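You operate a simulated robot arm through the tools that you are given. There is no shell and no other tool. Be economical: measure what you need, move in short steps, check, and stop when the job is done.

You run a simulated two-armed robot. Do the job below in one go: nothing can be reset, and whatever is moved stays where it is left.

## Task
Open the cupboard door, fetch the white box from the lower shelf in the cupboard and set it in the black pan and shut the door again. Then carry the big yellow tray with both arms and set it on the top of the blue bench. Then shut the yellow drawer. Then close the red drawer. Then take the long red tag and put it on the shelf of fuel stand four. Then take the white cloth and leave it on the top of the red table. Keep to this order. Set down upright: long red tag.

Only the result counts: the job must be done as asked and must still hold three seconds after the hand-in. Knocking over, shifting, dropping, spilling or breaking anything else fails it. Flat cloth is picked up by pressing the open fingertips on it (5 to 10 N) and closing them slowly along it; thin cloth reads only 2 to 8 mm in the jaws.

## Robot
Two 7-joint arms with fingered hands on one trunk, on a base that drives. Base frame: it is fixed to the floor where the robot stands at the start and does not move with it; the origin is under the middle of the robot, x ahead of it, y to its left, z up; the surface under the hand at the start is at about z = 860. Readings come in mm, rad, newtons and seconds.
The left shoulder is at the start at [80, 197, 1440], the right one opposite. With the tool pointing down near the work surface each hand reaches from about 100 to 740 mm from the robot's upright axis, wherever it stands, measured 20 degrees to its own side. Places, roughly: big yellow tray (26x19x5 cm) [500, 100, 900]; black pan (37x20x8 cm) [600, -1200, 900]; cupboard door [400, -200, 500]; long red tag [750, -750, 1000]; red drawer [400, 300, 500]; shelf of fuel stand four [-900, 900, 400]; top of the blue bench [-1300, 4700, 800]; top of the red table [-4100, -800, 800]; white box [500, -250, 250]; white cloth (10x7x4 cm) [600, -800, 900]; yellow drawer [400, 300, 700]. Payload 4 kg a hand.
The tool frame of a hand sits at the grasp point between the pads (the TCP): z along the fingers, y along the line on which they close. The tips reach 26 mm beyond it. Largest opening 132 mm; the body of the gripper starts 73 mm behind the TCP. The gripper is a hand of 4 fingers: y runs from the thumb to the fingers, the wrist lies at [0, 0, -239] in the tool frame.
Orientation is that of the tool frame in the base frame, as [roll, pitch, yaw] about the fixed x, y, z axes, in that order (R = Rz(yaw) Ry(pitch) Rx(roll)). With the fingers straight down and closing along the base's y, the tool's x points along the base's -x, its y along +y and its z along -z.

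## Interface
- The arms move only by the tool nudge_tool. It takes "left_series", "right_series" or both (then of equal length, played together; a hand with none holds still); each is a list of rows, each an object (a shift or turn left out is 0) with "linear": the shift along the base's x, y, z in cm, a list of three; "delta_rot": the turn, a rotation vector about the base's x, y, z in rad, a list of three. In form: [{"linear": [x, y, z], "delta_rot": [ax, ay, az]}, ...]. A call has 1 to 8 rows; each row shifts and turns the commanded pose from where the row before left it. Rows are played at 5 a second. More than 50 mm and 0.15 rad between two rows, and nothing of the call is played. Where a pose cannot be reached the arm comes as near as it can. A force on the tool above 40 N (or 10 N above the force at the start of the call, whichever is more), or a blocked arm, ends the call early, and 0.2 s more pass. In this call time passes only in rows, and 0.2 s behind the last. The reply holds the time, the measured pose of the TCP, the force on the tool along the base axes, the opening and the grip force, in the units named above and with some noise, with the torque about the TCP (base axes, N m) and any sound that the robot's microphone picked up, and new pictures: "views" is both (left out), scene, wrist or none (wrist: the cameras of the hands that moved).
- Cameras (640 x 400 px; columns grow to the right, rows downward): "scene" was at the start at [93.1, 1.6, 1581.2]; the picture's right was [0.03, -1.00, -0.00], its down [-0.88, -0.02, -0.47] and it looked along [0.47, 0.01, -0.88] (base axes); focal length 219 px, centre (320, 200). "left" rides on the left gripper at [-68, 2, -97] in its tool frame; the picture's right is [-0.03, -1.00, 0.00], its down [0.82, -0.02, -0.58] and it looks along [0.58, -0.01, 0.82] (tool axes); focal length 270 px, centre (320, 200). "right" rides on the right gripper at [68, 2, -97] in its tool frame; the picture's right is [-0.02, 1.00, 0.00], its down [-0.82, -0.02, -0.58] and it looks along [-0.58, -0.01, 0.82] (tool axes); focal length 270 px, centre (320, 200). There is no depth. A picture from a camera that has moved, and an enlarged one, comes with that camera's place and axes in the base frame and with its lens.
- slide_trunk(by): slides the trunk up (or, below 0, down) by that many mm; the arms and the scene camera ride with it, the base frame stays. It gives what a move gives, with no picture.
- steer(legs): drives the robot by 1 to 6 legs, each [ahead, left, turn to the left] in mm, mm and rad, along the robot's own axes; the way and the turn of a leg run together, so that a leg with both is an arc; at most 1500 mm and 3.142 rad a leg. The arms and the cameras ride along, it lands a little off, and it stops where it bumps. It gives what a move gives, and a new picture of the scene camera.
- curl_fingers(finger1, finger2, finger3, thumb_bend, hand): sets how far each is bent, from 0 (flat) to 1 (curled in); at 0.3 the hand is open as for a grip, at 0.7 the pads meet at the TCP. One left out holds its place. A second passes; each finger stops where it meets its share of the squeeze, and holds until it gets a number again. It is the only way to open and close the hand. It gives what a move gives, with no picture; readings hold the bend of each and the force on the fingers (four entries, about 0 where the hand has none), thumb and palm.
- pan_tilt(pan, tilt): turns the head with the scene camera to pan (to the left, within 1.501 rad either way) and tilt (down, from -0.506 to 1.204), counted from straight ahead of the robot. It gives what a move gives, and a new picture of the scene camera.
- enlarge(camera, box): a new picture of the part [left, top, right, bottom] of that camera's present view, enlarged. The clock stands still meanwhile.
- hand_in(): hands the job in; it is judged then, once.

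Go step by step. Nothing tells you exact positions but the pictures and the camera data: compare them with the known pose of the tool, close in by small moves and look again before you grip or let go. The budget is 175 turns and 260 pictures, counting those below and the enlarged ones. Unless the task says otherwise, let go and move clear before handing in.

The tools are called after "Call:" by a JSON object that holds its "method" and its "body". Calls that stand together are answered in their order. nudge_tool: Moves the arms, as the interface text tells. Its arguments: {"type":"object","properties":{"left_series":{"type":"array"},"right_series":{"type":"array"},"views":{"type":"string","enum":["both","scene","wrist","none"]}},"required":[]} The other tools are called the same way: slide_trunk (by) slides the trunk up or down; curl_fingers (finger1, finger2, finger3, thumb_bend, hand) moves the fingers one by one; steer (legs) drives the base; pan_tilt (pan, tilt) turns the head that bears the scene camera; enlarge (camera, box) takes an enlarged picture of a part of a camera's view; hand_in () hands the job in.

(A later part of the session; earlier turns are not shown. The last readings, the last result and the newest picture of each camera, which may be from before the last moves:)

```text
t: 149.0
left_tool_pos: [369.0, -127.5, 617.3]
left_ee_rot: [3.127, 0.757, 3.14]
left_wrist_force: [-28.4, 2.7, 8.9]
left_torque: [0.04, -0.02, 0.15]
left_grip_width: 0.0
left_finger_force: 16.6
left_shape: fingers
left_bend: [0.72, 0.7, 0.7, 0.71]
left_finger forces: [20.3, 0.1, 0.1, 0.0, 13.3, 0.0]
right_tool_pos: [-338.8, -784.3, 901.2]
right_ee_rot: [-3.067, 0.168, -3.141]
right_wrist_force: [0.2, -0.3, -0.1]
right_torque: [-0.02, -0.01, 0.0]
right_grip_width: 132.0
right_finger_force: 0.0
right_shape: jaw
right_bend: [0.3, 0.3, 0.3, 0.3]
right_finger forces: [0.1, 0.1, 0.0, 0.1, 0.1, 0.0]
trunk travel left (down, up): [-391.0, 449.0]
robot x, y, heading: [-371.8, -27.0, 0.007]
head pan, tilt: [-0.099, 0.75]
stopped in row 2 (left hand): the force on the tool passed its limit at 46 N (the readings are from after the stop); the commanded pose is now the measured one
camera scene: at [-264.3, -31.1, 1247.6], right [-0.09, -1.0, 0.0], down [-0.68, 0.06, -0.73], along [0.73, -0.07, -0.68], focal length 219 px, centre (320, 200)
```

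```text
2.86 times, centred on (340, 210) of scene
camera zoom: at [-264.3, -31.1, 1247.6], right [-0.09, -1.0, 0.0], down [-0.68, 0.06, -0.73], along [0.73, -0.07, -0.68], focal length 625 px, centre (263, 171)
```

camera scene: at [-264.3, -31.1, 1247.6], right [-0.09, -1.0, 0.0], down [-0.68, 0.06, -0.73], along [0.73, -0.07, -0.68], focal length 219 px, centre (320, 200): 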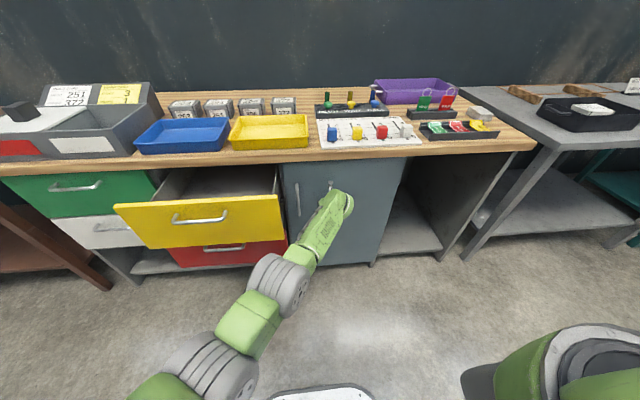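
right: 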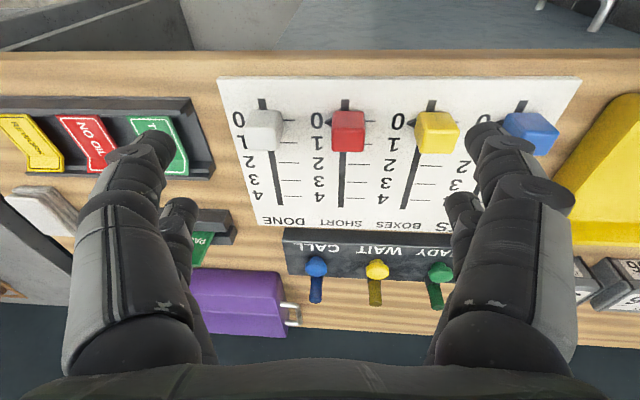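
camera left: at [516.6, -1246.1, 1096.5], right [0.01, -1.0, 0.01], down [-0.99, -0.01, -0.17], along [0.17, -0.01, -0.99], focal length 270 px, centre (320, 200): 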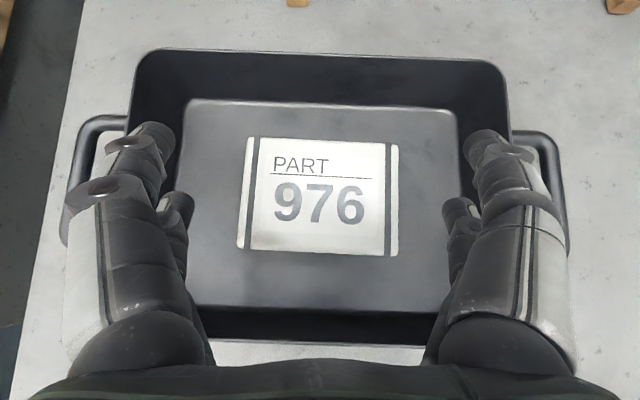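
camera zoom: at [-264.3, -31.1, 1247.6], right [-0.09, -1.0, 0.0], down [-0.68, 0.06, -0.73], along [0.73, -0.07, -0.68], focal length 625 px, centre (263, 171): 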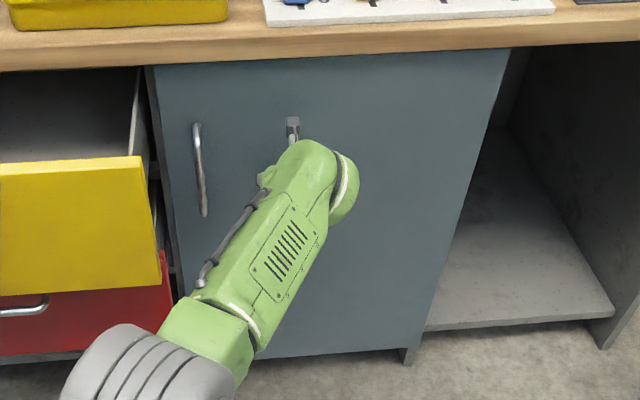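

Door is shut. Next the tray: I back off, raise the trunk, and bring both hands pointing down in front.

Call:
{"method": "steer", "body": {"legs": [[-330, 0, 0]]}}

Call:
{"method": "slide_trunk", "body": {"by": 347}}

Call:
{"method": "nudge_tool", "body": {"left_series": [{"linear": [-1.6, 1.6, 0.5], "delta_rot": [0, 0.1, 0]}, {"linear": [-1.6, 1.6, 0.5], "delta_rot": [0, 0.1, 0]}, {"linear": [-1.6, 1.6, 0.5], "delta_rot": [0, 0.1, 0]}, {"linear": [-1.6, 1.6, 0.5], "delta_rot": [0, 0.1, 0]}, {"linear": [-1.6, 1.6, 0.5], "delta_rot": [0, 0.1, 0]}, {"linear": [-1.6, 1.6, 0.5], "delta_rot": [0, 0.1, 0]}, {"linear": [-1.6, 1.6, 0.5], "delta_rot": [0, 0.1, 0]}, {"linear": [-1.6, 1.6, 0.5], "delta_rot": [0, 0.057, 0]}], "right_series": [{"linear": [2.8, 3.6, -1.3], "delta_rot": [0.0385, 0.083, 0]}, {"linear": [2.8, 3.6, -1.3], "delta_rot": [0.0385, 0.083, 0]}, {"linear": [2.8, 3.6, -1.3]}, {"linear": [2.8, 3.6, -1.3]}, {"linear": [2.8, 3.6, -1.3]}, {"linear": [2.8, 3.6, -1.3]}, {"linear": [2.8, 3.6, -1.3]}, {"linear": [2.8, 3.6, -1.3]}], "views": "none"}}

Call:
{"method": "nudge_tool", "body": {"left_series": [{"linear": [-1.6, 1.6, 0]}, {"linear": [-1.6, 1.6, 0]}, {"linear": [-1.6, 1.6, 0]}, {"linear": [-1.6, 1.6, 0]}, {"linear": [-1.6, 1.6, 0]}, {"linear": [-1.6, 1.6, 0]}, {"linear": [-1.6, 1.6, 0]}, {"linear": [-1.6, 1.6, 0]}], "right_series": [{"linear": [2.8, 3.6, -1.3]}, {"linear": [2.8, 3.6, -1.3]}, {"linear": [2.8, 3.6, -1.3]}, {"linear": [2.8, 3.6, -1.3]}, {"linear": [2.8, 3.6, -1.3]}, {"linear": [2.8, 3.6, -1.3]}, {"linear": [2.8, 3.6, -1.3]}, {"linear": [2.8, 3.6, -1.3]}], "views": "none"}}

```text
t: 151.2
left_tool_pos: [43.0, -125.5, 616.7]
left_ee_rot: [3.128, 0.757, 3.141]
left_wrist_force: [0.2, -0.1, 0.6]
left_torque: [0.05, -0.04, -0.03]
left_grip_width: 0.7
left_finger_force: 0.1
left_shape: fingers
left_bend: [0.7, 0.7, 0.7, 0.7]
left_finger forces: [0.0, 0.1, 0.1, 0.0, 0.0, 0.0]
right_tool_pos: [-661.5, -787.1, 901.8]
right_ee_rot: [-3.068, 0.167, -3.135]
right_wrist_force: [-0.7, -0.4, 0.1]
right_torque: [0.01, -0.04, 0.01]
right_grip_width: 132.1
right_finger_force: 0.0
right_shape: jaw
right_bend: [0.3, 0.3, 0.3, 0.3]
right_finger forces: [0.0, 0.0, 0.1, 0.0, 0.0, 0.0]
trunk travel left (down, up): [-391.0, 449.0]
robot x, y, heading: [-699.7, -27.3, 0.009]
head pan, tilt: [-0.099, 0.75]
camera scene: at [-590.6, -33.6, 1247.2], right [-0.09, -1.0, 0.0], down [-0.68, 0.06, -0.73], along [0.73, -0.06, -0.68], focal length 219 px, centre (320, 200)
```

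scene: 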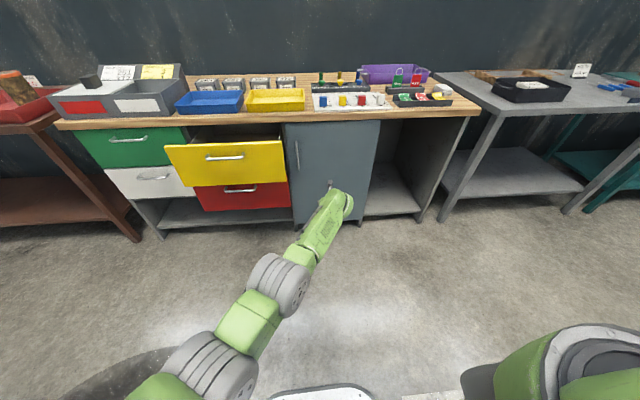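

```text
t: 154.5
left_tool_pos: [43.8, -126.1, 963.5]
left_ee_rot: [3.129, 0.759, -3.141]
left_wrist_force: [0.9, 0.0, -0.2]
left_torque: [0.03, -0.02, -0.01]
left_grip_width: 0.5
left_finger_force: 0.1
left_shape: fingers
left_bend: [0.7, 0.7, 0.7, 0.7]
left_finger forces: [0.0, 0.0, 0.0, 0.0, 0.0, 0.1]
right_tool_pos: [-662.2, -786.6, 1249.4]
right_ee_rot: [-3.068, 0.167, -3.135]
right_wrist_force: [0.2, 0.9, 0.1]
right_torque: [0.01, -0.01, 0.01]
right_grip_width: 131.9
right_finger_force: 0.0
right_shape: jaw
right_bend: [0.3, 0.3, 0.3, 0.3]
right_finger forces: [0.0, 0.0, 0.0, 0.0, 0.1, 0.1]
trunk travel left (down, up): [-738.0, 102.0]
robot x, y, heading: [-702.1, -28.1, 0.01]
head pan, tilt: [-0.099, 0.75]
```

```text
t: 156.3
left_tool_pos: [-81.1, 5.3, 1003.5]
left_ee_rot: [3.128, -0.001, -3.141]
left_wrist_force: [-0.2, 0.0, 0.4]
left_torque: [-0.03, 0.03, 0.0]
left_grip_width: 0.9
left_finger_force: 0.1
left_shape: fingers
left_bend: [0.7, 0.7, 0.7, 0.7]
left_finger forces: [0.0, 0.0, 0.0, 0.1, 0.1, 0.0]
right_tool_pos: [-415.6, -600.8, 1060.6]
right_ee_rot: [3.141, -0.001, -3.141]
right_wrist_force: [0.0, 0.6, -0.5]
right_torque: [-0.02, 0.01, -0.02]
right_grip_width: 131.9
right_finger_force: 0.0
right_shape: jaw
right_bend: [0.3, 0.3, 0.3, 0.3]
right_finger forces: [0.0, 0.1, 0.1, 0.1, 0.0, 0.0]
right hand out of reach, approached as far as the arm can: row 1, 2, 3, 4, 5, 6, 7, 8
trunk travel left (down, up): [-738.0, 102.0]
robot x, y, heading: [-699.6, -26.6, 0.011]
head pan, tilt: [-0.099, 0.75]
```

```text
t: 158.1
left_tool_pos: [-212.1, 131.7, 1004.1]
left_ee_rot: [3.129, -0.002, 3.141]
left_wrist_force: [0.6, -0.7, -0.8]
left_torque: [0.05, 0.0, -0.02]
left_grip_width: 0.9
left_finger_force: 0.0
left_shape: fingers
left_bend: [0.7, 0.7, 0.7, 0.7]
left_finger forces: [0.0, 0.0, 0.0, 0.0, 0.0, 0.1]
right_tool_pos: [-195.0, -313.8, 951.1]
right_ee_rot: [-3.14, 0.0, 3.141]
right_wrist_force: [-0.1, 0.2, 0.5]
right_torque: [-0.01, -0.01, -0.01]
right_grip_width: 131.8
right_finger_force: 0.1
right_shape: jaw
right_bend: [0.3, 0.3, 0.3, 0.3]
right_finger forces: [0.0, 0.0, 0.0, 0.1, 0.0, 0.1]
trunk travel left (down, up): [-738.0, 102.0]
robot x, y, heading: [-701.1, -26.6, 0.013]
head pan, tilt: [-0.099, 0.75]
```

Call:
{"method": "nudge_tool", "body": {"right_series": [{"linear": [0, 3.5, 2.5]}, {"linear": [0, 3.5, 2.5]}, {"linear": [0, 3.5, 2]}], "left_series": [{"linear": [0, 0.5, 1]}, {"linear": [0, 0, 1]}, {"linear": [0.5, 0, 0]}], "views": "none"}}

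Call:
{"method": "steer", "body": {"legs": [[0, 104, -0.01], [715, 0, 0]]}}

Call:
{"method": "pan_tilt", "body": {"pan": 0, "tilt": 1.0}}

Call:
{"method": "enlarge", "body": {"camera": "left", "box": [0, 0, 640, 400]}}

Call:
{"method": "enlarge", "body": {"camera": "right", "box": [0, 0, 640, 400]}}

```text
t: 158.9
left_tool_pos: [-207.6, 137.5, 1023.2]
left_ee_rot: [3.128, 0.0, 3.141]
left_wrist_force: [0.0, -0.2, -0.3]
left_torque: [0.0, -0.01, -0.01]
left_grip_width: 0.9
left_finger_force: 0.2
left_shape: fingers
left_bend: [0.7, 0.7, 0.7, 0.7]
left_finger forces: [0.0, 0.0, 0.0, 0.1, 0.0, 0.0]
right_tool_pos: [-191.5, -212.3, 1025.1]
right_ee_rot: [3.141, -0.001, -3.141]
right_wrist_force: [0.6, 0.3, -0.3]
right_torque: [-0.02, -0.04, 0.0]
right_grip_width: 131.8
right_finger_force: 0.0
right_shape: jaw
right_bend: [0.3, 0.3, 0.3, 0.3]
right_finger forces: [0.1, 0.0, 0.0, 0.1, 0.0, 0.0]
trunk travel left (down, up): [-738.0, 102.0]
robot x, y, heading: [-705.3, -30.0, 0.01]
head pan, tilt: [-0.099, 0.75]
```

```text
t: 163.7
left_tool_pos: [519.2, 243.3, 1025.1]
left_ee_rot: [3.129, 0.0, 3.141]
left_wrist_force: [-0.4, -0.5, -0.3]
left_torque: [-0.01, -0.04, -0.02]
left_grip_width: 0.7
left_finger_force: 0.1
left_shape: fingers
left_bend: [0.7, 0.7, 0.7, 0.7]
left_finger forces: [0.0, 0.1, 0.1, 0.0, 0.1, 0.0]
right_tool_pos: [534.1, -105.5, 1025.0]
right_ee_rot: [3.14, 0.0, 3.14]
right_wrist_force: [0.2, -1.4, -0.2]
right_torque: [0.0, -0.02, -0.02]
right_grip_width: 131.9
right_finger_force: 0.1
right_shape: jaw
right_bend: [0.3, 0.3, 0.3, 0.3]
right_finger forces: [0.0, 0.1, 0.1, 0.0, 0.1, 0.0]
trunk travel left (down, up): [-738.0, 102.0]
robot x, y, heading: [26.4, 79.3, 0.012]
head pan, tilt: [-0.099, 0.75]
camera scene: at [135.5, 74.0, 1594.3], right [-0.09, -1.0, 0.0], down [-0.68, 0.06, -0.73], along [0.73, -0.07, -0.68], focal length 219 px, centre (320, 200)
```

scene: 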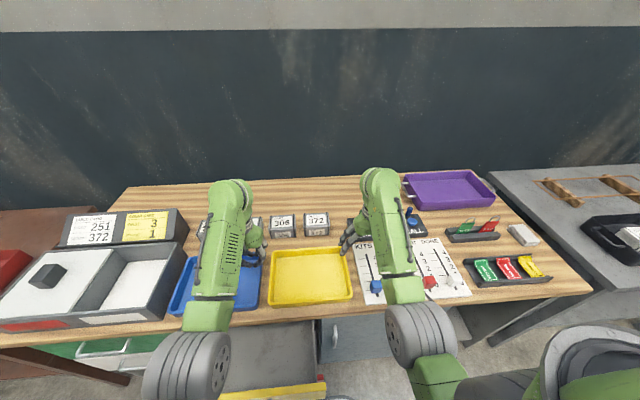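

```text
t: 164.4
left_tool_pos: [521.3, 244.2, 1024.2]
left_ee_rot: [3.13, -0.001, 3.139]
left_wrist_force: [0.2, -0.8, 0.3]
left_torque: [-0.01, 0.02, 0.0]
left_grip_width: 1.1
left_finger_force: 0.0
left_shape: fingers
left_bend: [0.7, 0.7, 0.7, 0.7]
left_finger forces: [0.1, 0.0, 0.0, 0.0, 0.0, 0.0]
right_tool_pos: [534.6, -106.3, 1023.9]
right_ee_rot: [3.14, 0.001, 3.141]
right_wrist_force: [0.2, 0.1, 0.4]
right_torque: [0.0, 0.0, 0.01]
right_grip_width: 131.9
right_finger_force: 0.1
right_shape: jaw
right_bend: [0.3, 0.3, 0.3, 0.3]
right_finger forces: [0.1, 0.1, 0.0, 0.0, 0.1, 0.1]
trunk travel left (down, up): [-738.0, 102.0]
robot x, y, heading: [30.3, 81.3, 0.009]
head pan, tilt: [0.0, 1.0]
camera scene: at [124.7, 82.1, 1575.1], right [0.01, -1.0, 0.0], down [-0.84, -0.01, -0.54], along [0.54, 0.0, -0.84], focal length 219 px, centre (320, 200)
```

scene: 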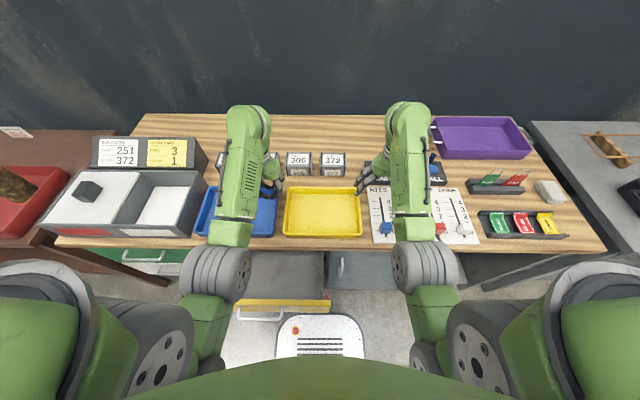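

```text
1.00 times, centred on (320, 200) of left (not enlarged: the box is as wide or as high as the picture)
camera zoom: at [589.6, 242.8, 1120.9], right [0.02, -1.0, -0.01], down [-0.82, -0.03, 0.58], along [-0.58, 0.0, -0.82], focal length 270 px, centre (320, 200)
```

zoom: 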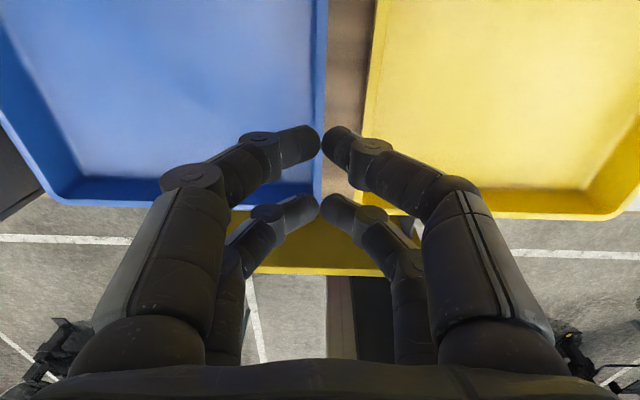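

```text
1.00 times, centred on (320, 200) of right (not enlarged: the box is as wide or as high as the picture)
camera zoom: at [464.5, -104.1, 1120.2], right [0.03, 1.0, 0.0], down [0.82, -0.02, 0.58], along [0.58, -0.01, -0.82], focal length 270 px, centre (320, 200)
```

zoom: 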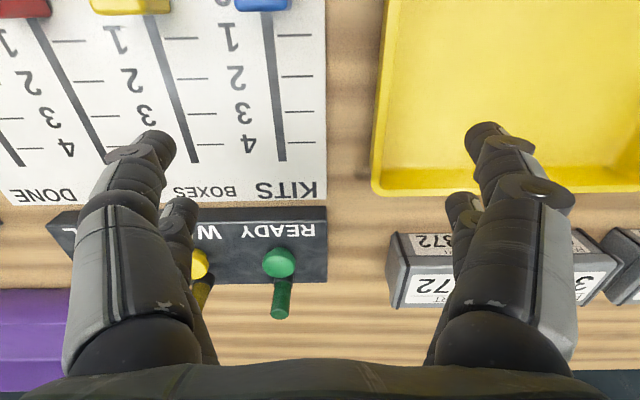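

Tray rims at y≈206 and y≈−60, x 415–605, rim z≈910; gap to the blue tray is about 34 mm. I set both hands to narrow openings and move above the rims.

Call:
{"method": "curl_fingers", "body": {"hand": "left", "finger1": 0.59, "finger2": 0.59, "finger3": 0.59, "thumb_bend": 0.59}}

Call:
{"method": "curl_fingers", "body": {"hand": "right", "finger1": 0.59, "finger2": 0.59, "finger3": 0.59, "thumb_bend": 0.59}}

Call:
{"method": "nudge_tool", "body": {"left_series": [{"linear": [-0.4, -2.1, -2.5]}, {"linear": [-0.5, -2.1, -2.5]}, {"linear": [0, 0, -2]}], "right_series": [{"linear": [-1, 2.5, -2.5]}, {"linear": [-1, 2.6, -2.5]}, {"linear": [-0.4, 0, -2]}], "views": "wrist"}}

```text
t: 165.4
left_tool_pos: [520.3, 243.6, 1025.7]
left_ee_rot: [3.129, 0.001, 3.139]
left_wrist_force: [0.2, -0.2, 0.3]
left_torque: [0.02, -0.01, -0.03]
left_grip_width: 35.2
left_finger_force: 0.0
left_shape: fingers
left_bend: [0.59, 0.59, 0.59, 0.59]
left_finger forces: [0.0, 0.0, 0.0, 0.1, 0.1, 0.0]
right_tool_pos: [533.4, -105.1, 1024.7]
right_ee_rot: [3.139, 0.0, 3.141]
right_wrist_force: [-0.4, 0.5, 0.1]
right_torque: [-0.02, 0.02, -0.01]
right_grip_width: 131.8
right_finger_force: 0.1
right_shape: jaw
right_bend: [0.3, 0.3, 0.3, 0.3]
right_finger forces: [0.1, 0.1, 0.0, 0.0, 0.0, 0.0]
trunk travel left (down, up): [-738.0, 102.0]
robot x, y, heading: [24.8, 81.9, 0.003]
head pan, tilt: [0.0, 1.0]
```

```text
t: 166.4
left_tool_pos: [521.1, 243.6, 1024.1]
left_ee_rot: [3.128, 0.002, 3.139]
left_wrist_force: [0.9, 0.7, -0.1]
left_torque: [-0.01, -0.01, 0.01]
left_grip_width: 35.2
left_finger_force: 0.1
left_shape: fingers
left_bend: [0.59, 0.59, 0.59, 0.59]
left_finger forces: [0.1, 0.1, 0.0, 0.0, 0.0, 0.1]
right_tool_pos: [535.0, -104.7, 1024.3]
right_ee_rot: [3.141, 0.001, 3.138]
right_wrist_force: [0.1, 0.4, -0.4]
right_torque: [0.03, 0.01, 0.01]
right_grip_width: 36.3
right_finger_force: 0.0
right_shape: fingers
right_bend: [0.59, 0.59, 0.59, 0.59]
right_finger forces: [0.0, 0.1, 0.0, 0.0, 0.0, 0.1]
trunk travel left (down, up): [-738.0, 102.0]
robot x, y, heading: [28.3, 83.0, 0.006]
head pan, tilt: [0.0, 1.0]
```

```text
t: 167.2
left_tool_pos: [510.9, 200.2, 953.5]
left_ee_rot: [3.128, 0.0, 3.14]
left_wrist_force: [1.3, 0.3, 0.1]
left_torque: [-0.03, 0.07, 0.0]
left_grip_width: 35.1
left_finger_force: 0.1
left_shape: fingers
left_bend: [0.59, 0.59, 0.59, 0.59]
left_finger forces: [0.0, 0.1, 0.1, 0.0, 0.1, 0.0]
right_tool_pos: [510.5, -53.9, 955.2]
right_ee_rot: [-3.141, -0.001, 3.139]
right_wrist_force: [1.0, -0.7, 0.6]
right_torque: [-0.02, 0.05, 0.02]
right_grip_width: 36.2
right_finger_force: 0.0
right_shape: fingers
right_bend: [0.59, 0.59, 0.59, 0.59]
right_finger forces: [0.1, 0.0, 0.0, 0.0, 0.1, 0.0]
trunk travel left (down, up): [-738.0, 102.0]
robot x, y, heading: [29.4, 81.8, 0.007]
head pan, tilt: [0.0, 1.0]
camera right: at [440.3, -53.0, 1050.5], right [0.03, 1.0, 0.0], down [0.82, -0.02, 0.58], along [0.58, -0.01, -0.82], focal length 270 px, centre (320, 200)
camera left: at [580.4, 200.0, 1051.2], right [0.02, -1.0, -0.01], down [-0.82, -0.03, 0.58], along [-0.58, 0.0, -0.82], focal length 270 px, centre (320, 200)
```

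right: 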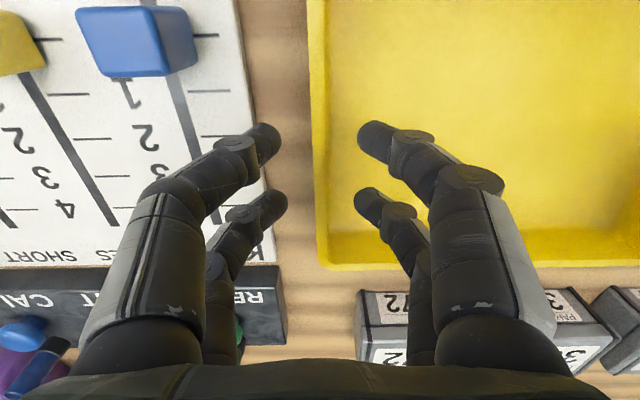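
left: 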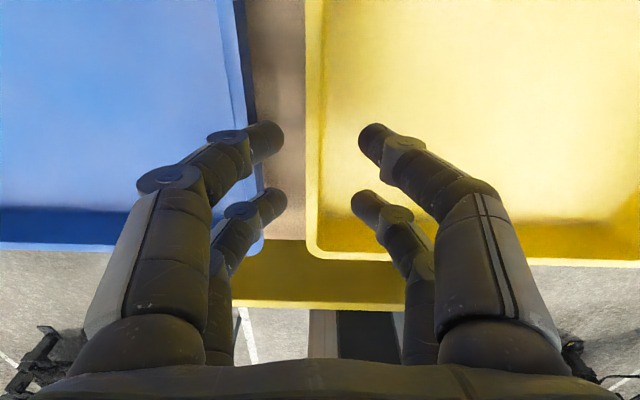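

Both rims are centred between the fingers. I descend together.

Call:
{"method": "nudge_tool", "body": {"left_series": [{"linear": [0, 0.2, -2]}, {"linear": [0, 0, -2]}, {"linear": [0, 0, -1.3]}], "right_series": [{"linear": [0, -0.3, -2]}, {"linear": [0, 0, -2]}, {"linear": [0, 0, -1.3]}], "views": "wrist"}}

```text
t: 168.1
left_tool_pos: [511.9, 202.1, 900.2]
left_ee_rot: [3.129, -0.001, 3.14]
left_wrist_force: [0.2, -1.4, 1.0]
left_torque: [0.03, 0.01, -0.02]
left_grip_width: 34.6
left_finger_force: 1.3
left_shape: fingers
left_bend: [0.6, 0.6, 0.59, 0.59]
left_finger forces: [0.9, 0.8, 0.0, 0.0, 0.0, 0.0]
right_tool_pos: [510.9, -58.8, 901.4]
right_ee_rot: [3.138, 0.0, 3.14]
right_wrist_force: [0.2, 0.2, -0.3]
right_torque: [0.04, -0.02, 0.0]
right_grip_width: 36.3
right_finger_force: 0.1
right_shape: fingers
right_bend: [0.59, 0.59, 0.59, 0.59]
right_finger forces: [0.0, 0.0, 0.0, 0.0, 0.0, 0.0]
trunk travel left (down, up): [-738.0, 102.0]
robot x, y, heading: [24.1, 80.4, 0.007]
head pan, tilt: [0.0, 1.0]
camera right: at [440.2, -57.2, 998.3], right [0.03, 1.0, 0.0], down [0.82, -0.02, 0.58], along [0.58, -0.01, -0.82], focal length 270 px, centre (320, 200)
camera left: at [580.5, 201.9, 997.0], right [0.02, -1.0, -0.01], down [-0.82, -0.03, 0.58], along [-0.58, 0.0, -0.82], focal length 270 px, centre (320, 200)
```

right: 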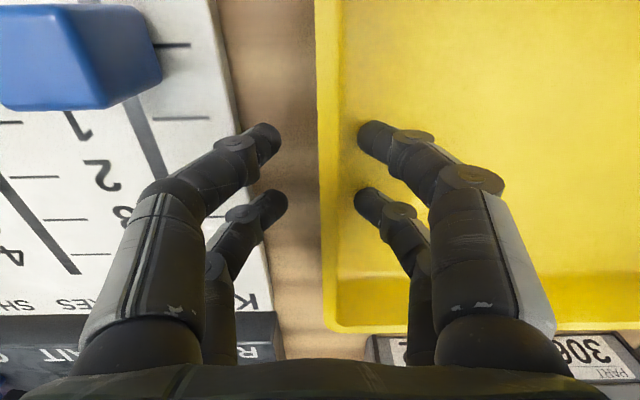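
left: 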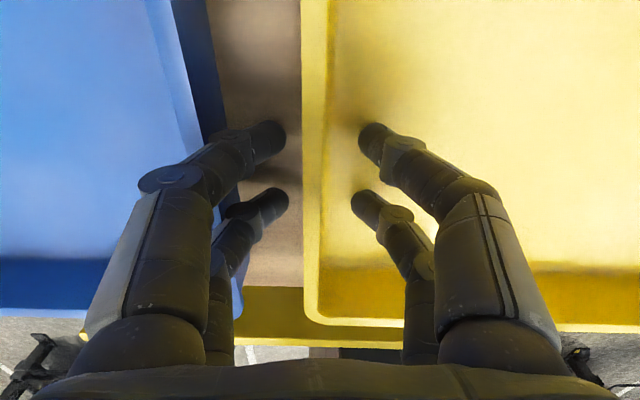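

Call:
{"method": "curl_fingers", "body": {"hand": "left", "finger1": 0.78, "finger2": 0.78, "finger3": 0.78, "thumb_bend": 0.78}}

Call:
{"method": "curl_fingers", "body": {"hand": "right", "finger1": 0.78, "finger2": 0.78, "finger3": 0.78, "thumb_bend": 0.78}}

Call:
{"method": "nudge_tool", "body": {"left_series": [{"linear": [0, 0, 0.5]}], "right_series": [{"linear": [0, 0, 0.5]}], "views": "wrist"}}

```text
t: 169.1
left_tool_pos: [512.0, 204.3, 899.9]
left_ee_rot: [3.129, 0.0, 3.139]
left_wrist_force: [-0.8, 0.3, 0.6]
left_torque: [-0.01, -0.03, -0.12]
left_grip_width: 0.0
left_finger_force: 17.0
left_shape: fingers
left_bend: [0.74, 0.74, 0.74, 0.73]
left_finger forces: [8.7, 8.6, 5.9, 0.0, 11.0, 0.0]
right_tool_pos: [510.3, -58.5, 903.2]
right_ee_rot: [3.139, 0.0, 3.14]
right_wrist_force: [0.7, 0.1, -0.9]
right_torque: [0.03, 0.03, 0.01]
right_grip_width: 36.1
right_finger_force: 0.0
right_shape: fingers
right_bend: [0.59, 0.59, 0.59, 0.59]
right_finger forces: [0.0, 0.0, 0.1, 0.0, 0.0, 0.0]
trunk travel left (down, up): [-738.0, 102.0]
robot x, y, heading: [25.7, 81.4, 0.007]
head pan, tilt: [0.0, 1.0]
```

```text
t: 170.1
left_tool_pos: [511.4, 202.7, 899.6]
left_ee_rot: [3.129, -0.001, 3.139]
left_wrist_force: [0.0, -7.8, -2.5]
left_torque: [-0.17, -0.01, -0.13]
left_grip_width: 0.1
left_finger_force: 17.7
left_shape: fingers
left_bend: [0.74, 0.75, 0.74, 0.73]
left_finger forces: [6.1, 7.6, 8.1, 0.1, 13.4, 0.1]
right_tool_pos: [510.2, -58.7, 902.3]
right_ee_rot: [3.137, -0.002, 3.14]
right_wrist_force: [-0.1, 7.1, -0.5]
right_torque: [0.15, 0.06, -0.01]
right_grip_width: 0.1
right_finger_force: 14.9
right_shape: fingers
right_bend: [0.72, 0.71, 0.75, 0.74]
right_finger forces: [9.5, 9.0, 4.0, 0.1, 6.5, 0.0]
trunk travel left (down, up): [-738.0, 102.0]
robot x, y, heading: [26.5, 81.6, 0.012]
head pan, tilt: [0.0, 1.0]
```

```text
t: 170.4
left_tool_pos: [511.9, 203.3, 905.9]
left_ee_rot: [3.13, 0.001, 3.138]
left_wrist_force: [0.2, -7.7, -2.4]
left_torque: [-0.17, -0.04, -0.11]
left_grip_width: 0.1
left_finger_force: 17.7
left_shape: fingers
left_bend: [0.74, 0.75, 0.74, 0.73]
left_finger forces: [6.1, 7.2, 8.2, 0.0, 13.5, 0.0]
right_tool_pos: [510.2, -57.1, 908.1]
right_ee_rot: [3.139, -0.001, -3.141]
right_wrist_force: [0.2, 9.0, -2.0]
right_torque: [0.2, 0.06, 0.07]
right_grip_width: 0.0
right_finger_force: 14.0
right_shape: fingers
right_bend: [0.72, 0.71, 0.75, 0.74]
right_finger forces: [9.6, 9.0, 3.9, 0.1, 6.2, 0.0]
trunk travel left (down, up): [-738.0, 102.0]
robot x, y, heading: [23.3, 81.6, 0.007]
head pan, tilt: [0.0, 1.0]
camera right: at [440.6, -56.3, 1003.0], right [0.03, 1.0, 0.0], down [0.82, -0.02, 0.58], along [0.58, -0.01, -0.82], focal length 270 px, centre (320, 200)
camera left: at [580.2, 202.8, 1002.5], right [0.02, -1.0, -0.01], down [-0.82, -0.03, 0.58], along [-0.58, 0.0, -0.82], focal length 270 px, centre (320, 200)
```

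right: 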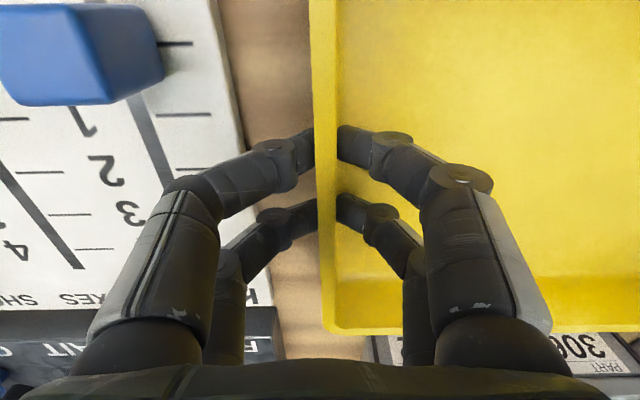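
left: 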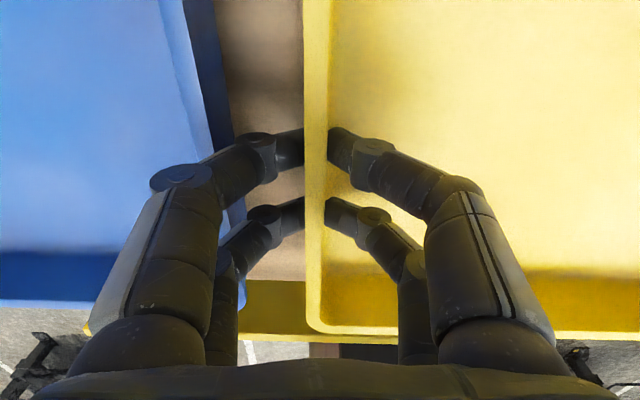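

Both walls are pinched and the tray comes up. I lift with the trunk, then back off.

Call:
{"method": "slide_trunk", "body": {"by": 100}}

Call:
{"method": "steer", "body": {"legs": [[-250, 0, 0], [-480, 0, 0]]}}

Call:
{"method": "pan_tilt", "body": {"pan": 1.5, "tilt": 0.4}}

```text
t: 171.8
left_tool_pos: [511.8, 203.8, 1005.9]
left_ee_rot: [3.129, 0.001, 3.139]
left_wrist_force: [-0.8, -9.1, -2.3]
left_torque: [-0.18, 0.01, -0.12]
left_grip_width: 0.0
left_finger_force: 17.4
left_shape: fingers
left_bend: [0.74, 0.75, 0.74, 0.73]
left_finger forces: [6.1, 7.1, 8.4, 0.0, 13.6, 0.0]
right_tool_pos: [511.5, -56.5, 1008.2]
right_ee_rot: [3.141, -0.002, 3.14]
right_wrist_force: [-0.1, 8.1, -0.8]
right_torque: [0.2, 0.01, 0.05]
right_grip_width: 0.3
right_finger_force: 14.4
right_shape: fingers
right_bend: [0.72, 0.71, 0.75, 0.74]
right_finger forces: [9.8, 9.0, 3.8, 0.0, 6.4, 0.0]
trunk travel left (down, up): [-838.0, 2.0]
robot x, y, heading: [29.7, 78.7, 0.006]
head pan, tilt: [0.0, 1.0]
```

```text
t: 176.0
left_tool_pos: [-202.8, 202.0, 1005.4]
left_ee_rot: [3.129, -0.001, -3.137]
left_wrist_force: [-0.1, -8.7, -2.8]
left_torque: [-0.13, 0.0, -0.11]
left_grip_width: 0.2
left_finger_force: 17.4
left_shape: fingers
left_bend: [0.74, 0.75, 0.74, 0.73]
left_finger forces: [6.0, 7.2, 8.3, 0.0, 13.5, 0.0]
right_tool_pos: [-201.4, -58.5, 1006.0]
right_ee_rot: [3.14, -0.001, -3.136]
right_wrist_force: [0.0, 7.8, -1.8]
right_torque: [0.2, 0.08, 0.02]
right_grip_width: 0.2
right_finger_force: 14.2
right_shape: fingers
right_bend: [0.72, 0.71, 0.75, 0.74]
right_finger forces: [9.5, 9.1, 3.8, 0.1, 6.3, 0.1]
trunk travel left (down, up): [-838.0, 2.0]
robot x, y, heading: [-689.0, 75.2, 0.023]
head pan, tilt: [0.0, 1.0]
camera scene: at [-586.7, 76.7, 1674.8], right [0.02, -1.0, 0.0], down [-0.84, -0.01, -0.54], along [0.54, 0.01, -0.84], focal length 219 px, centre (320, 200)
```

scene: 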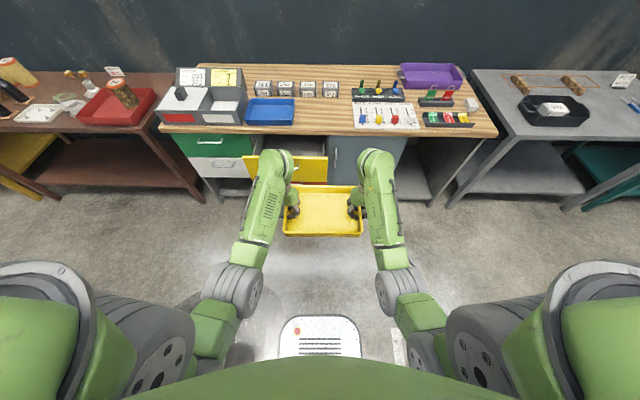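

```text
t: 177.6
left_tool_pos: [-204.8, 201.7, 1006.1]
left_ee_rot: [3.128, 0.0, -3.135]
left_wrist_force: [0.5, -7.6, -1.9]
left_torque: [-0.15, -0.02, -0.07]
left_grip_width: 0.1
left_finger_force: 17.7
left_shape: fingers
left_bend: [0.74, 0.75, 0.75, 0.73]
left_finger forces: [6.7, 7.5, 8.3, 0.1, 12.9, 0.0]
right_tool_pos: [-203.3, -59.0, 1007.3]
right_ee_rot: [3.138, 0.0, -3.135]
right_wrist_force: [-0.1, 6.5, -2.8]
right_torque: [0.17, 0.04, 0.05]
right_grip_width: 0.3
right_finger_force: 14.3
right_shape: fingers
right_bend: [0.72, 0.71, 0.75, 0.74]
right_finger forces: [9.7, 8.8, 4.2, 0.1, 7.1, 0.1]
trunk travel left (down, up): [-838.0, 2.0]
robot x, y, heading: [-688.4, 72.9, 0.017]
head pan, tilt: [1.499, 0.4]
camera scene: at [-654.6, 167.9, 1725.2], right [1.0, -0.05, 0.0], down [-0.02, -0.39, -0.92], along [0.05, 0.92, -0.39], focal length 219 px, centre (320, 200)
```

scene: 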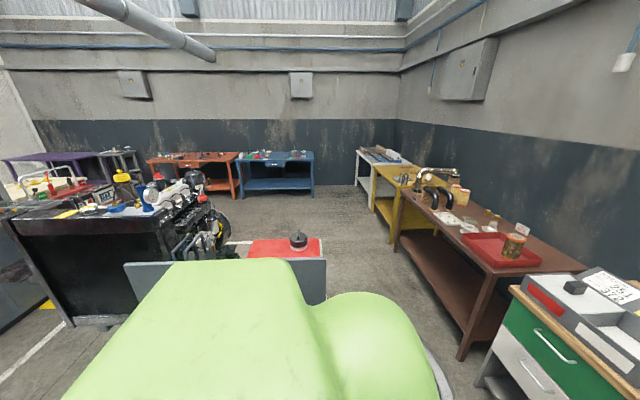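

The corridor between the stand and the brown table is about x −560…+400. I move ahead a bit, turn left 90°, and shift right to its centre.

Call:
{"method": "steer", "body": {"legs": [[340, 0, 0], [0, 0, 0.78], [0, 0, 0.775], [0, -250, 0]]}}

Call:
{"method": "pan_tilt", "body": {"pan": 0, "tilt": 0.5}}

```text
t: 185.3
left_tool_pos: [-223.1, 568.5, 1005.8]
left_ee_rot: [3.132, -0.001, -1.582]
left_wrist_force: [6.8, -0.4, -1.2]
left_torque: [-0.01, -0.16, -0.1]
left_grip_width: 0.0
left_finger_force: 18.0
left_shape: fingers
left_bend: [0.74, 0.75, 0.75, 0.73]
left_finger forces: [6.8, 7.5, 8.3, 0.0, 13.2, 0.0]
right_tool_pos: [38.8, 564.1, 1006.7]
right_ee_rot: [-3.139, 0.002, -1.584]
right_wrist_force: [-9.4, 0.5, -1.6]
right_torque: [-0.03, 0.13, 0.06]
right_grip_width: 0.1
right_finger_force: 14.5
right_shape: fingers
right_bend: [0.72, 0.71, 0.76, 0.74]
right_finger forces: [9.5, 9.0, 4.2, 0.0, 6.8, 0.0]
trunk travel left (down, up): [-838.0, 2.0]
robot x, y, heading: [-103.4, 83.0, 1.57]
head pan, tilt: [1.499, 0.4]
camera scene: at [-201.0, 119.1, 1724.9], right [0.07, 1.0, 0.0], down [0.39, -0.03, -0.92], along [-0.92, 0.07, -0.39], focal length 219 px, centre (320, 200)
```

scene: 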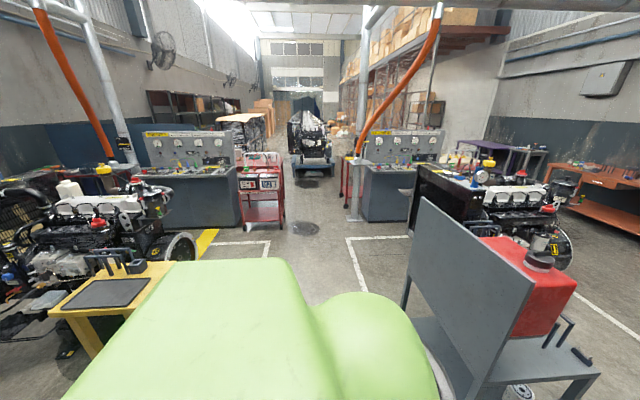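

```text
t: 186.9
left_tool_pos: [-217.7, 568.7, 1005.8]
left_ee_rot: [3.129, 0.0, -1.583]
left_wrist_force: [5.1, -0.1, -3.3]
left_torque: [0.02, -0.08, -0.13]
left_grip_width: 0.2
left_finger_force: 17.8
left_shape: fingers
left_bend: [0.74, 0.75, 0.75, 0.73]
left_finger forces: [7.2, 7.9, 8.1, 0.1, 12.2, 0.0]
right_tool_pos: [42.6, 563.7, 1007.1]
right_ee_rot: [3.138, -0.003, -1.583]
right_wrist_force: [-5.9, 0.2, -1.6]
right_torque: [-0.03, 0.15, 0.03]
right_grip_width: 0.3
right_finger_force: 14.6
right_shape: fingers
right_bend: [0.72, 0.71, 0.76, 0.74]
right_finger forces: [9.1, 8.4, 4.6, 0.0, 7.4, 0.0]
trunk travel left (down, up): [-838.0, 2.0]
robot x, y, heading: [-103.1, 85.4, 1.571]
head pan, tilt: [0.0, 0.499]
camera scene: at [-101.6, 203.3, 1716.1], right [1.0, 0.0, 0.0], down [0.0, -0.48, -0.88], along [0.0, 0.88, -0.48], focal length 219 px, centre (320, 200)
```

scene: 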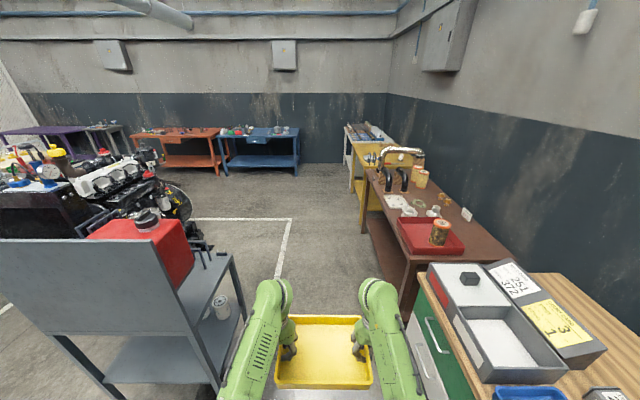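

The way ahead is clear. I drive forward along +y and look at the blue bench.

Call:
{"method": "steer", "body": {"legs": [[1300, 0, 0], [1300, 0, 0]]}}

Call:
{"method": "enlarge", "body": {"camera": "scene", "box": [60, 80, 360, 230]}}

```text
t: 199.6
left_tool_pos: [-200.2, 3164.8, 1006.1]
left_ee_rot: [3.13, 0.0, -1.579]
left_wrist_force: [5.8, -0.1, -2.3]
left_torque: [0.02, -0.14, -0.08]
left_grip_width: 0.1
left_finger_force: 17.4
left_shape: fingers
left_bend: [0.74, 0.75, 0.75, 0.73]
left_finger forces: [7.0, 7.5, 8.4, 0.0, 12.7, 0.1]
right_tool_pos: [60.5, 3162.2, 1006.4]
right_ee_rot: [3.138, 0.0, -1.579]
right_wrist_force: [-6.4, -0.3, -1.9]
right_torque: [-0.04, 0.16, 0.03]
right_grip_width: 0.1
right_finger_force: 15.1
right_shape: fingers
right_bend: [0.72, 0.71, 0.76, 0.74]
right_finger forces: [9.5, 8.6, 4.4, 0.0, 7.2, 0.0]
trunk travel left (down, up): [-838.0, 2.0]
robot x, y, heading: [-83.7, 2676.8, 1.57]
head pan, tilt: [0.0, 0.499]
camera scene: at [-83.0, 2799.3, 1716.2], right [1.0, 0.0, 0.0], down [0.0, -0.48, -0.88], along [0.0, 0.88, -0.48], focal length 219 px, centre (320, 200)
```

scene: 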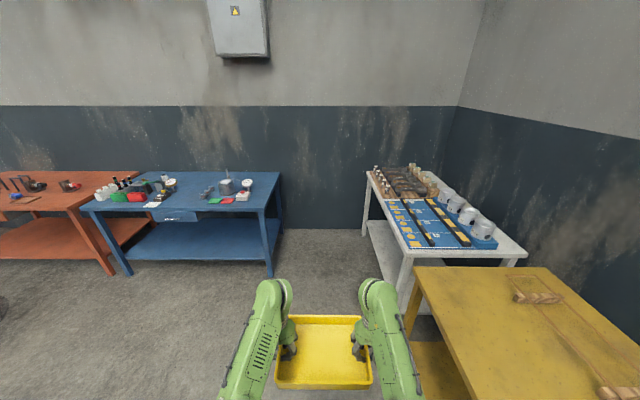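

```text
2.13 times, centred on (210, 155) of scene
camera zoom: at [-83.0, 2799.3, 1716.2], right [1.0, 0.0, 0.0], down [0.0, -0.48, -0.88], along [0.0, 0.88, -0.48], focal length 467 px, centre (555, 296)
```

zoom: 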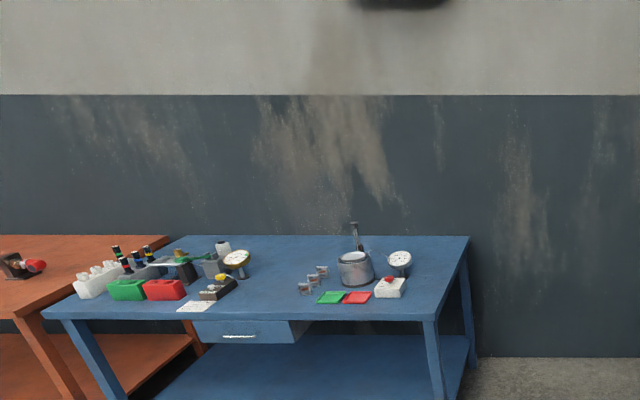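

Free space on the bench: the right end (x≈−715…−535) fits the tray lengthwise along y. I'll approach it facing −x from the gap beside the white table.

Call:
{"method": "steer", "body": {"legs": [[950, 0, 0], [0, 30, 0], [0, 0, 0.785], [0, 0, 0.785]]}}

Call:
{"method": "pan_tilt", "body": {"pan": -0.5, "tilt": 0.7}}

```text
t: 208.9
left_tool_pos: [-608.3, 3498.5, 1005.6]
left_ee_rot: [3.129, 0.0, -0.017]
left_wrist_force: [1.6, 5.0, -2.4]
left_torque: [0.07, 0.0, -0.07]
left_grip_width: 0.0
left_finger_force: 17.5
left_shape: fingers
left_bend: [0.74, 0.75, 0.75, 0.73]
left_finger forces: [7.3, 7.8, 8.3, 0.0, 12.2, 0.0]
right_tool_pos: [-602.6, 3759.0, 1007.9]
right_ee_rot: [3.137, -0.001, -0.018]
right_wrist_force: [-0.4, -4.8, -1.0]
right_torque: [-0.13, -0.03, 0.06]
right_grip_width: 0.1
right_finger_force: 14.6
right_shape: fingers
right_bend: [0.72, 0.71, 0.76, 0.74]
right_finger forces: [8.9, 8.3, 4.7, 0.0, 7.4, 0.0]
trunk travel left (down, up): [-838.0, 2.0]
robot x, y, heading: [-120.3, 3614.2, 3.132]
head pan, tilt: [0.0, 0.499]
camera scene: at [-243.6, 3614.7, 1716.1], right [0.01, 1.0, 0.0], down [0.48, 0.0, -0.88], along [-0.88, 0.01, -0.48], focal length 219 px, centre (320, 200)
```

scene: 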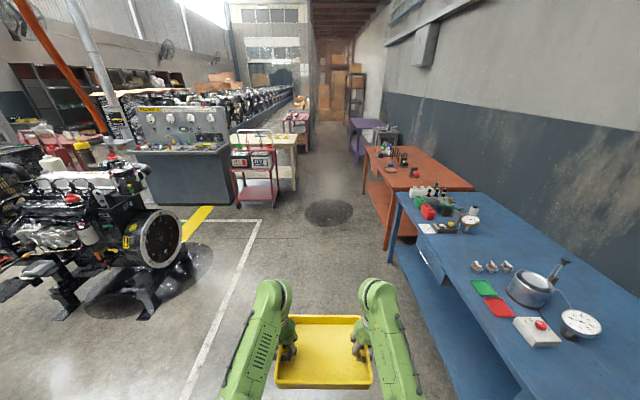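

```text
t: 209.9
left_tool_pos: [-606.7, 3497.4, 1005.7]
left_ee_rot: [3.13, 0.0, -0.017]
left_wrist_force: [-0.8, 2.9, -2.8]
left_torque: [0.06, 0.02, -0.08]
left_grip_width: 0.1
left_finger_force: 17.3
left_shape: fingers
left_bend: [0.74, 0.75, 0.75, 0.73]
left_finger forces: [7.8, 8.5, 7.8, 0.0, 11.3, 0.0]
right_tool_pos: [-602.7, 3757.7, 1007.5]
right_ee_rot: [3.138, -0.003, -0.017]
right_wrist_force: [0.1, -3.0, -2.1]
right_torque: [-0.08, 0.02, 0.05]
right_grip_width: 0.1
right_finger_force: 14.9
right_shape: fingers
right_bend: [0.72, 0.71, 0.76, 0.74]
right_finger forces: [8.5, 7.6, 5.1, 0.1, 8.1, 0.1]
trunk travel left (down, up): [-838.0, 2.0]
robot x, y, heading: [-120.6, 3614.4, 3.135]
head pan, tilt: [-0.499, 0.7]
camera scene: at [-227.0, 3654.0, 1698.4], right [0.48, 0.87, 0.0], down [0.56, -0.31, -0.76], along [-0.67, 0.37, -0.64], focal length 219 px, centre (320, 200)
```

scene: 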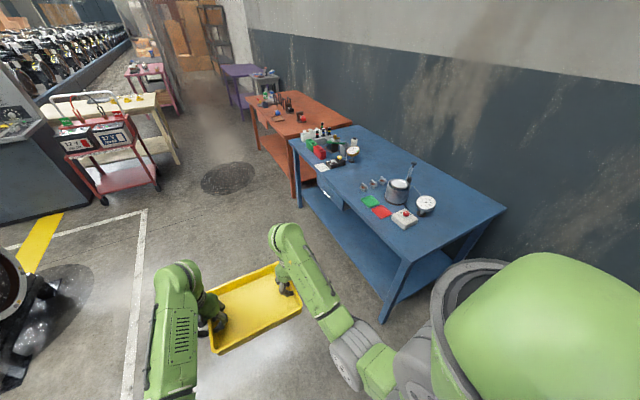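

The right end beyond the white box (x −755…−565, y≈4650–4930) is free. I slide right along the bench end and look again.

Call:
{"method": "steer", "body": {"legs": [[0, -1120, 0]]}}

Call:
{"method": "pan_tilt", "body": {"pan": 0, "tilt": 0.9}}

Call:
{"method": "enlarge", "body": {"camera": "right", "box": [0, 0, 640, 400]}}

```text
t: 215.6
left_tool_pos: [-591.3, 4622.5, 1004.2]
left_ee_rot: [3.13, 0.001, -0.036]
left_wrist_force: [0.5, 4.2, -2.3]
left_torque: [0.11, -0.03, -0.07]
left_grip_width: 0.2
left_finger_force: 17.6
left_shape: fingers
left_bend: [0.74, 0.75, 0.75, 0.73]
left_finger forces: [7.5, 8.1, 8.1, 0.0, 11.7, 0.1]
right_tool_pos: [-582.1, 4882.4, 1006.8]
right_ee_rot: [3.14, -0.001, -0.034]
right_wrist_force: [0.1, -4.2, -2.1]
right_torque: [-0.11, -0.01, 0.06]
right_grip_width: 0.1
right_finger_force: 14.8
right_shape: fingers
right_bend: [0.72, 0.71, 0.76, 0.74]
right_finger forces: [8.8, 7.9, 4.7, 0.0, 7.8, 0.1]
trunk travel left (down, up): [-838.0, 2.0]
robot x, y, heading: [-101.4, 4730.3, 3.122]
head pan, tilt: [-0.499, 0.7]
camera scene: at [-208.2, 4770.3, 1698.4], right [0.5, 0.87, 0.0], down [0.56, -0.32, -0.76], along [-0.66, 0.38, -0.64], focal length 219 px, centre (320, 200)
```

scene: 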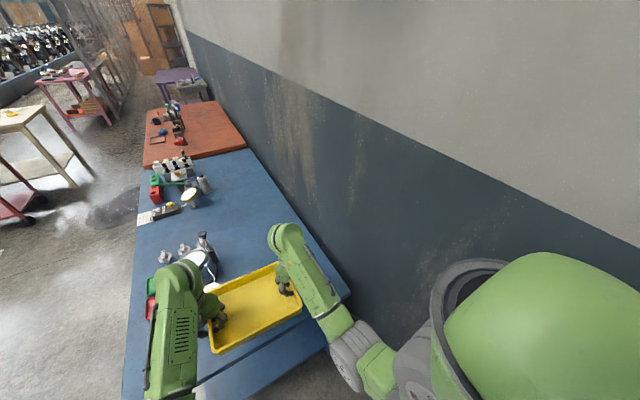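

```text
t: 216.5
left_tool_pos: [-592.5, 4623.5, 1005.1]
left_ee_rot: [3.129, -0.001, -0.037]
left_wrist_force: [0.7, 2.6, -1.5]
left_torque: [0.07, 0.0, -0.06]
left_grip_width: 0.0
left_finger_force: 17.5
left_shape: fingers
left_bend: [0.74, 0.75, 0.75, 0.73]
left_finger forces: [7.9, 8.5, 7.7, 0.1, 11.1, 0.0]
right_tool_pos: [-582.0, 4883.0, 1005.9]
right_ee_rot: [3.139, -0.003, -0.035]
right_wrist_force: [-0.7, -2.0, -1.1]
right_torque: [-0.07, -0.03, 0.05]
right_grip_width: 0.0
right_finger_force: 14.6
right_shape: fingers
right_bend: [0.72, 0.71, 0.76, 0.74]
right_finger forces: [8.3, 7.5, 5.4, 0.1, 8.2, 0.0]
trunk travel left (down, up): [-838.0, 2.0]
robot x, y, heading: [-102.9, 4727.9, 3.111]
head pan, tilt: [0.0, 0.901]
camera scene: at [-210.0, 4731.9, 1682.2], right [0.03, 1.0, 0.0], down [0.78, -0.02, -0.62], along [-0.62, 0.02, -0.78], focal length 219 px, centre (320, 200)
```

scene: 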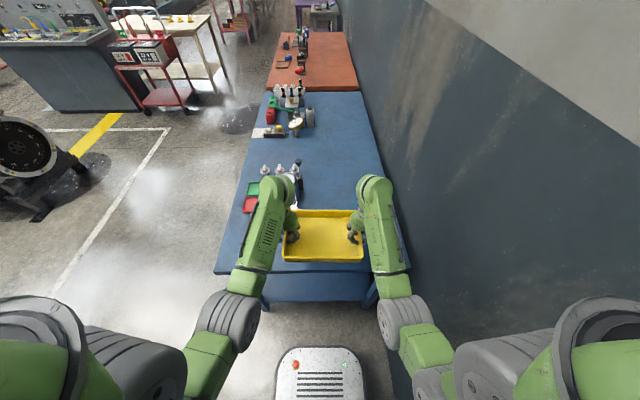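

```text
1.00 times, centred on (320, 200) of right (not enlarged: the box is as wide or as high as the picture)
camera zoom: at [-515.2, 4879.4, 1103.0], right [-0.06, -1.0, 0.0], down [-0.82, 0.05, 0.58], along [-0.58, 0.03, -0.82], focal length 270 px, centre (320, 200)
```

zoom: 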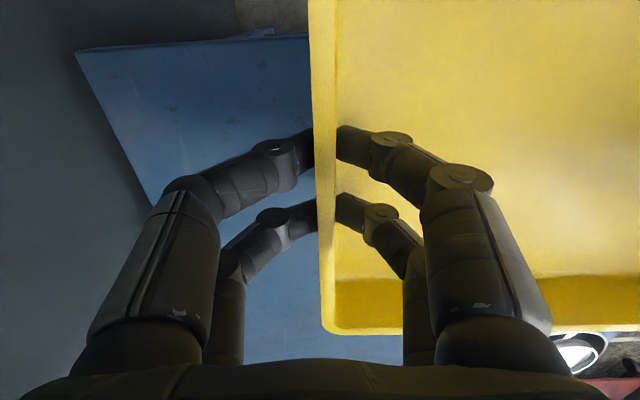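

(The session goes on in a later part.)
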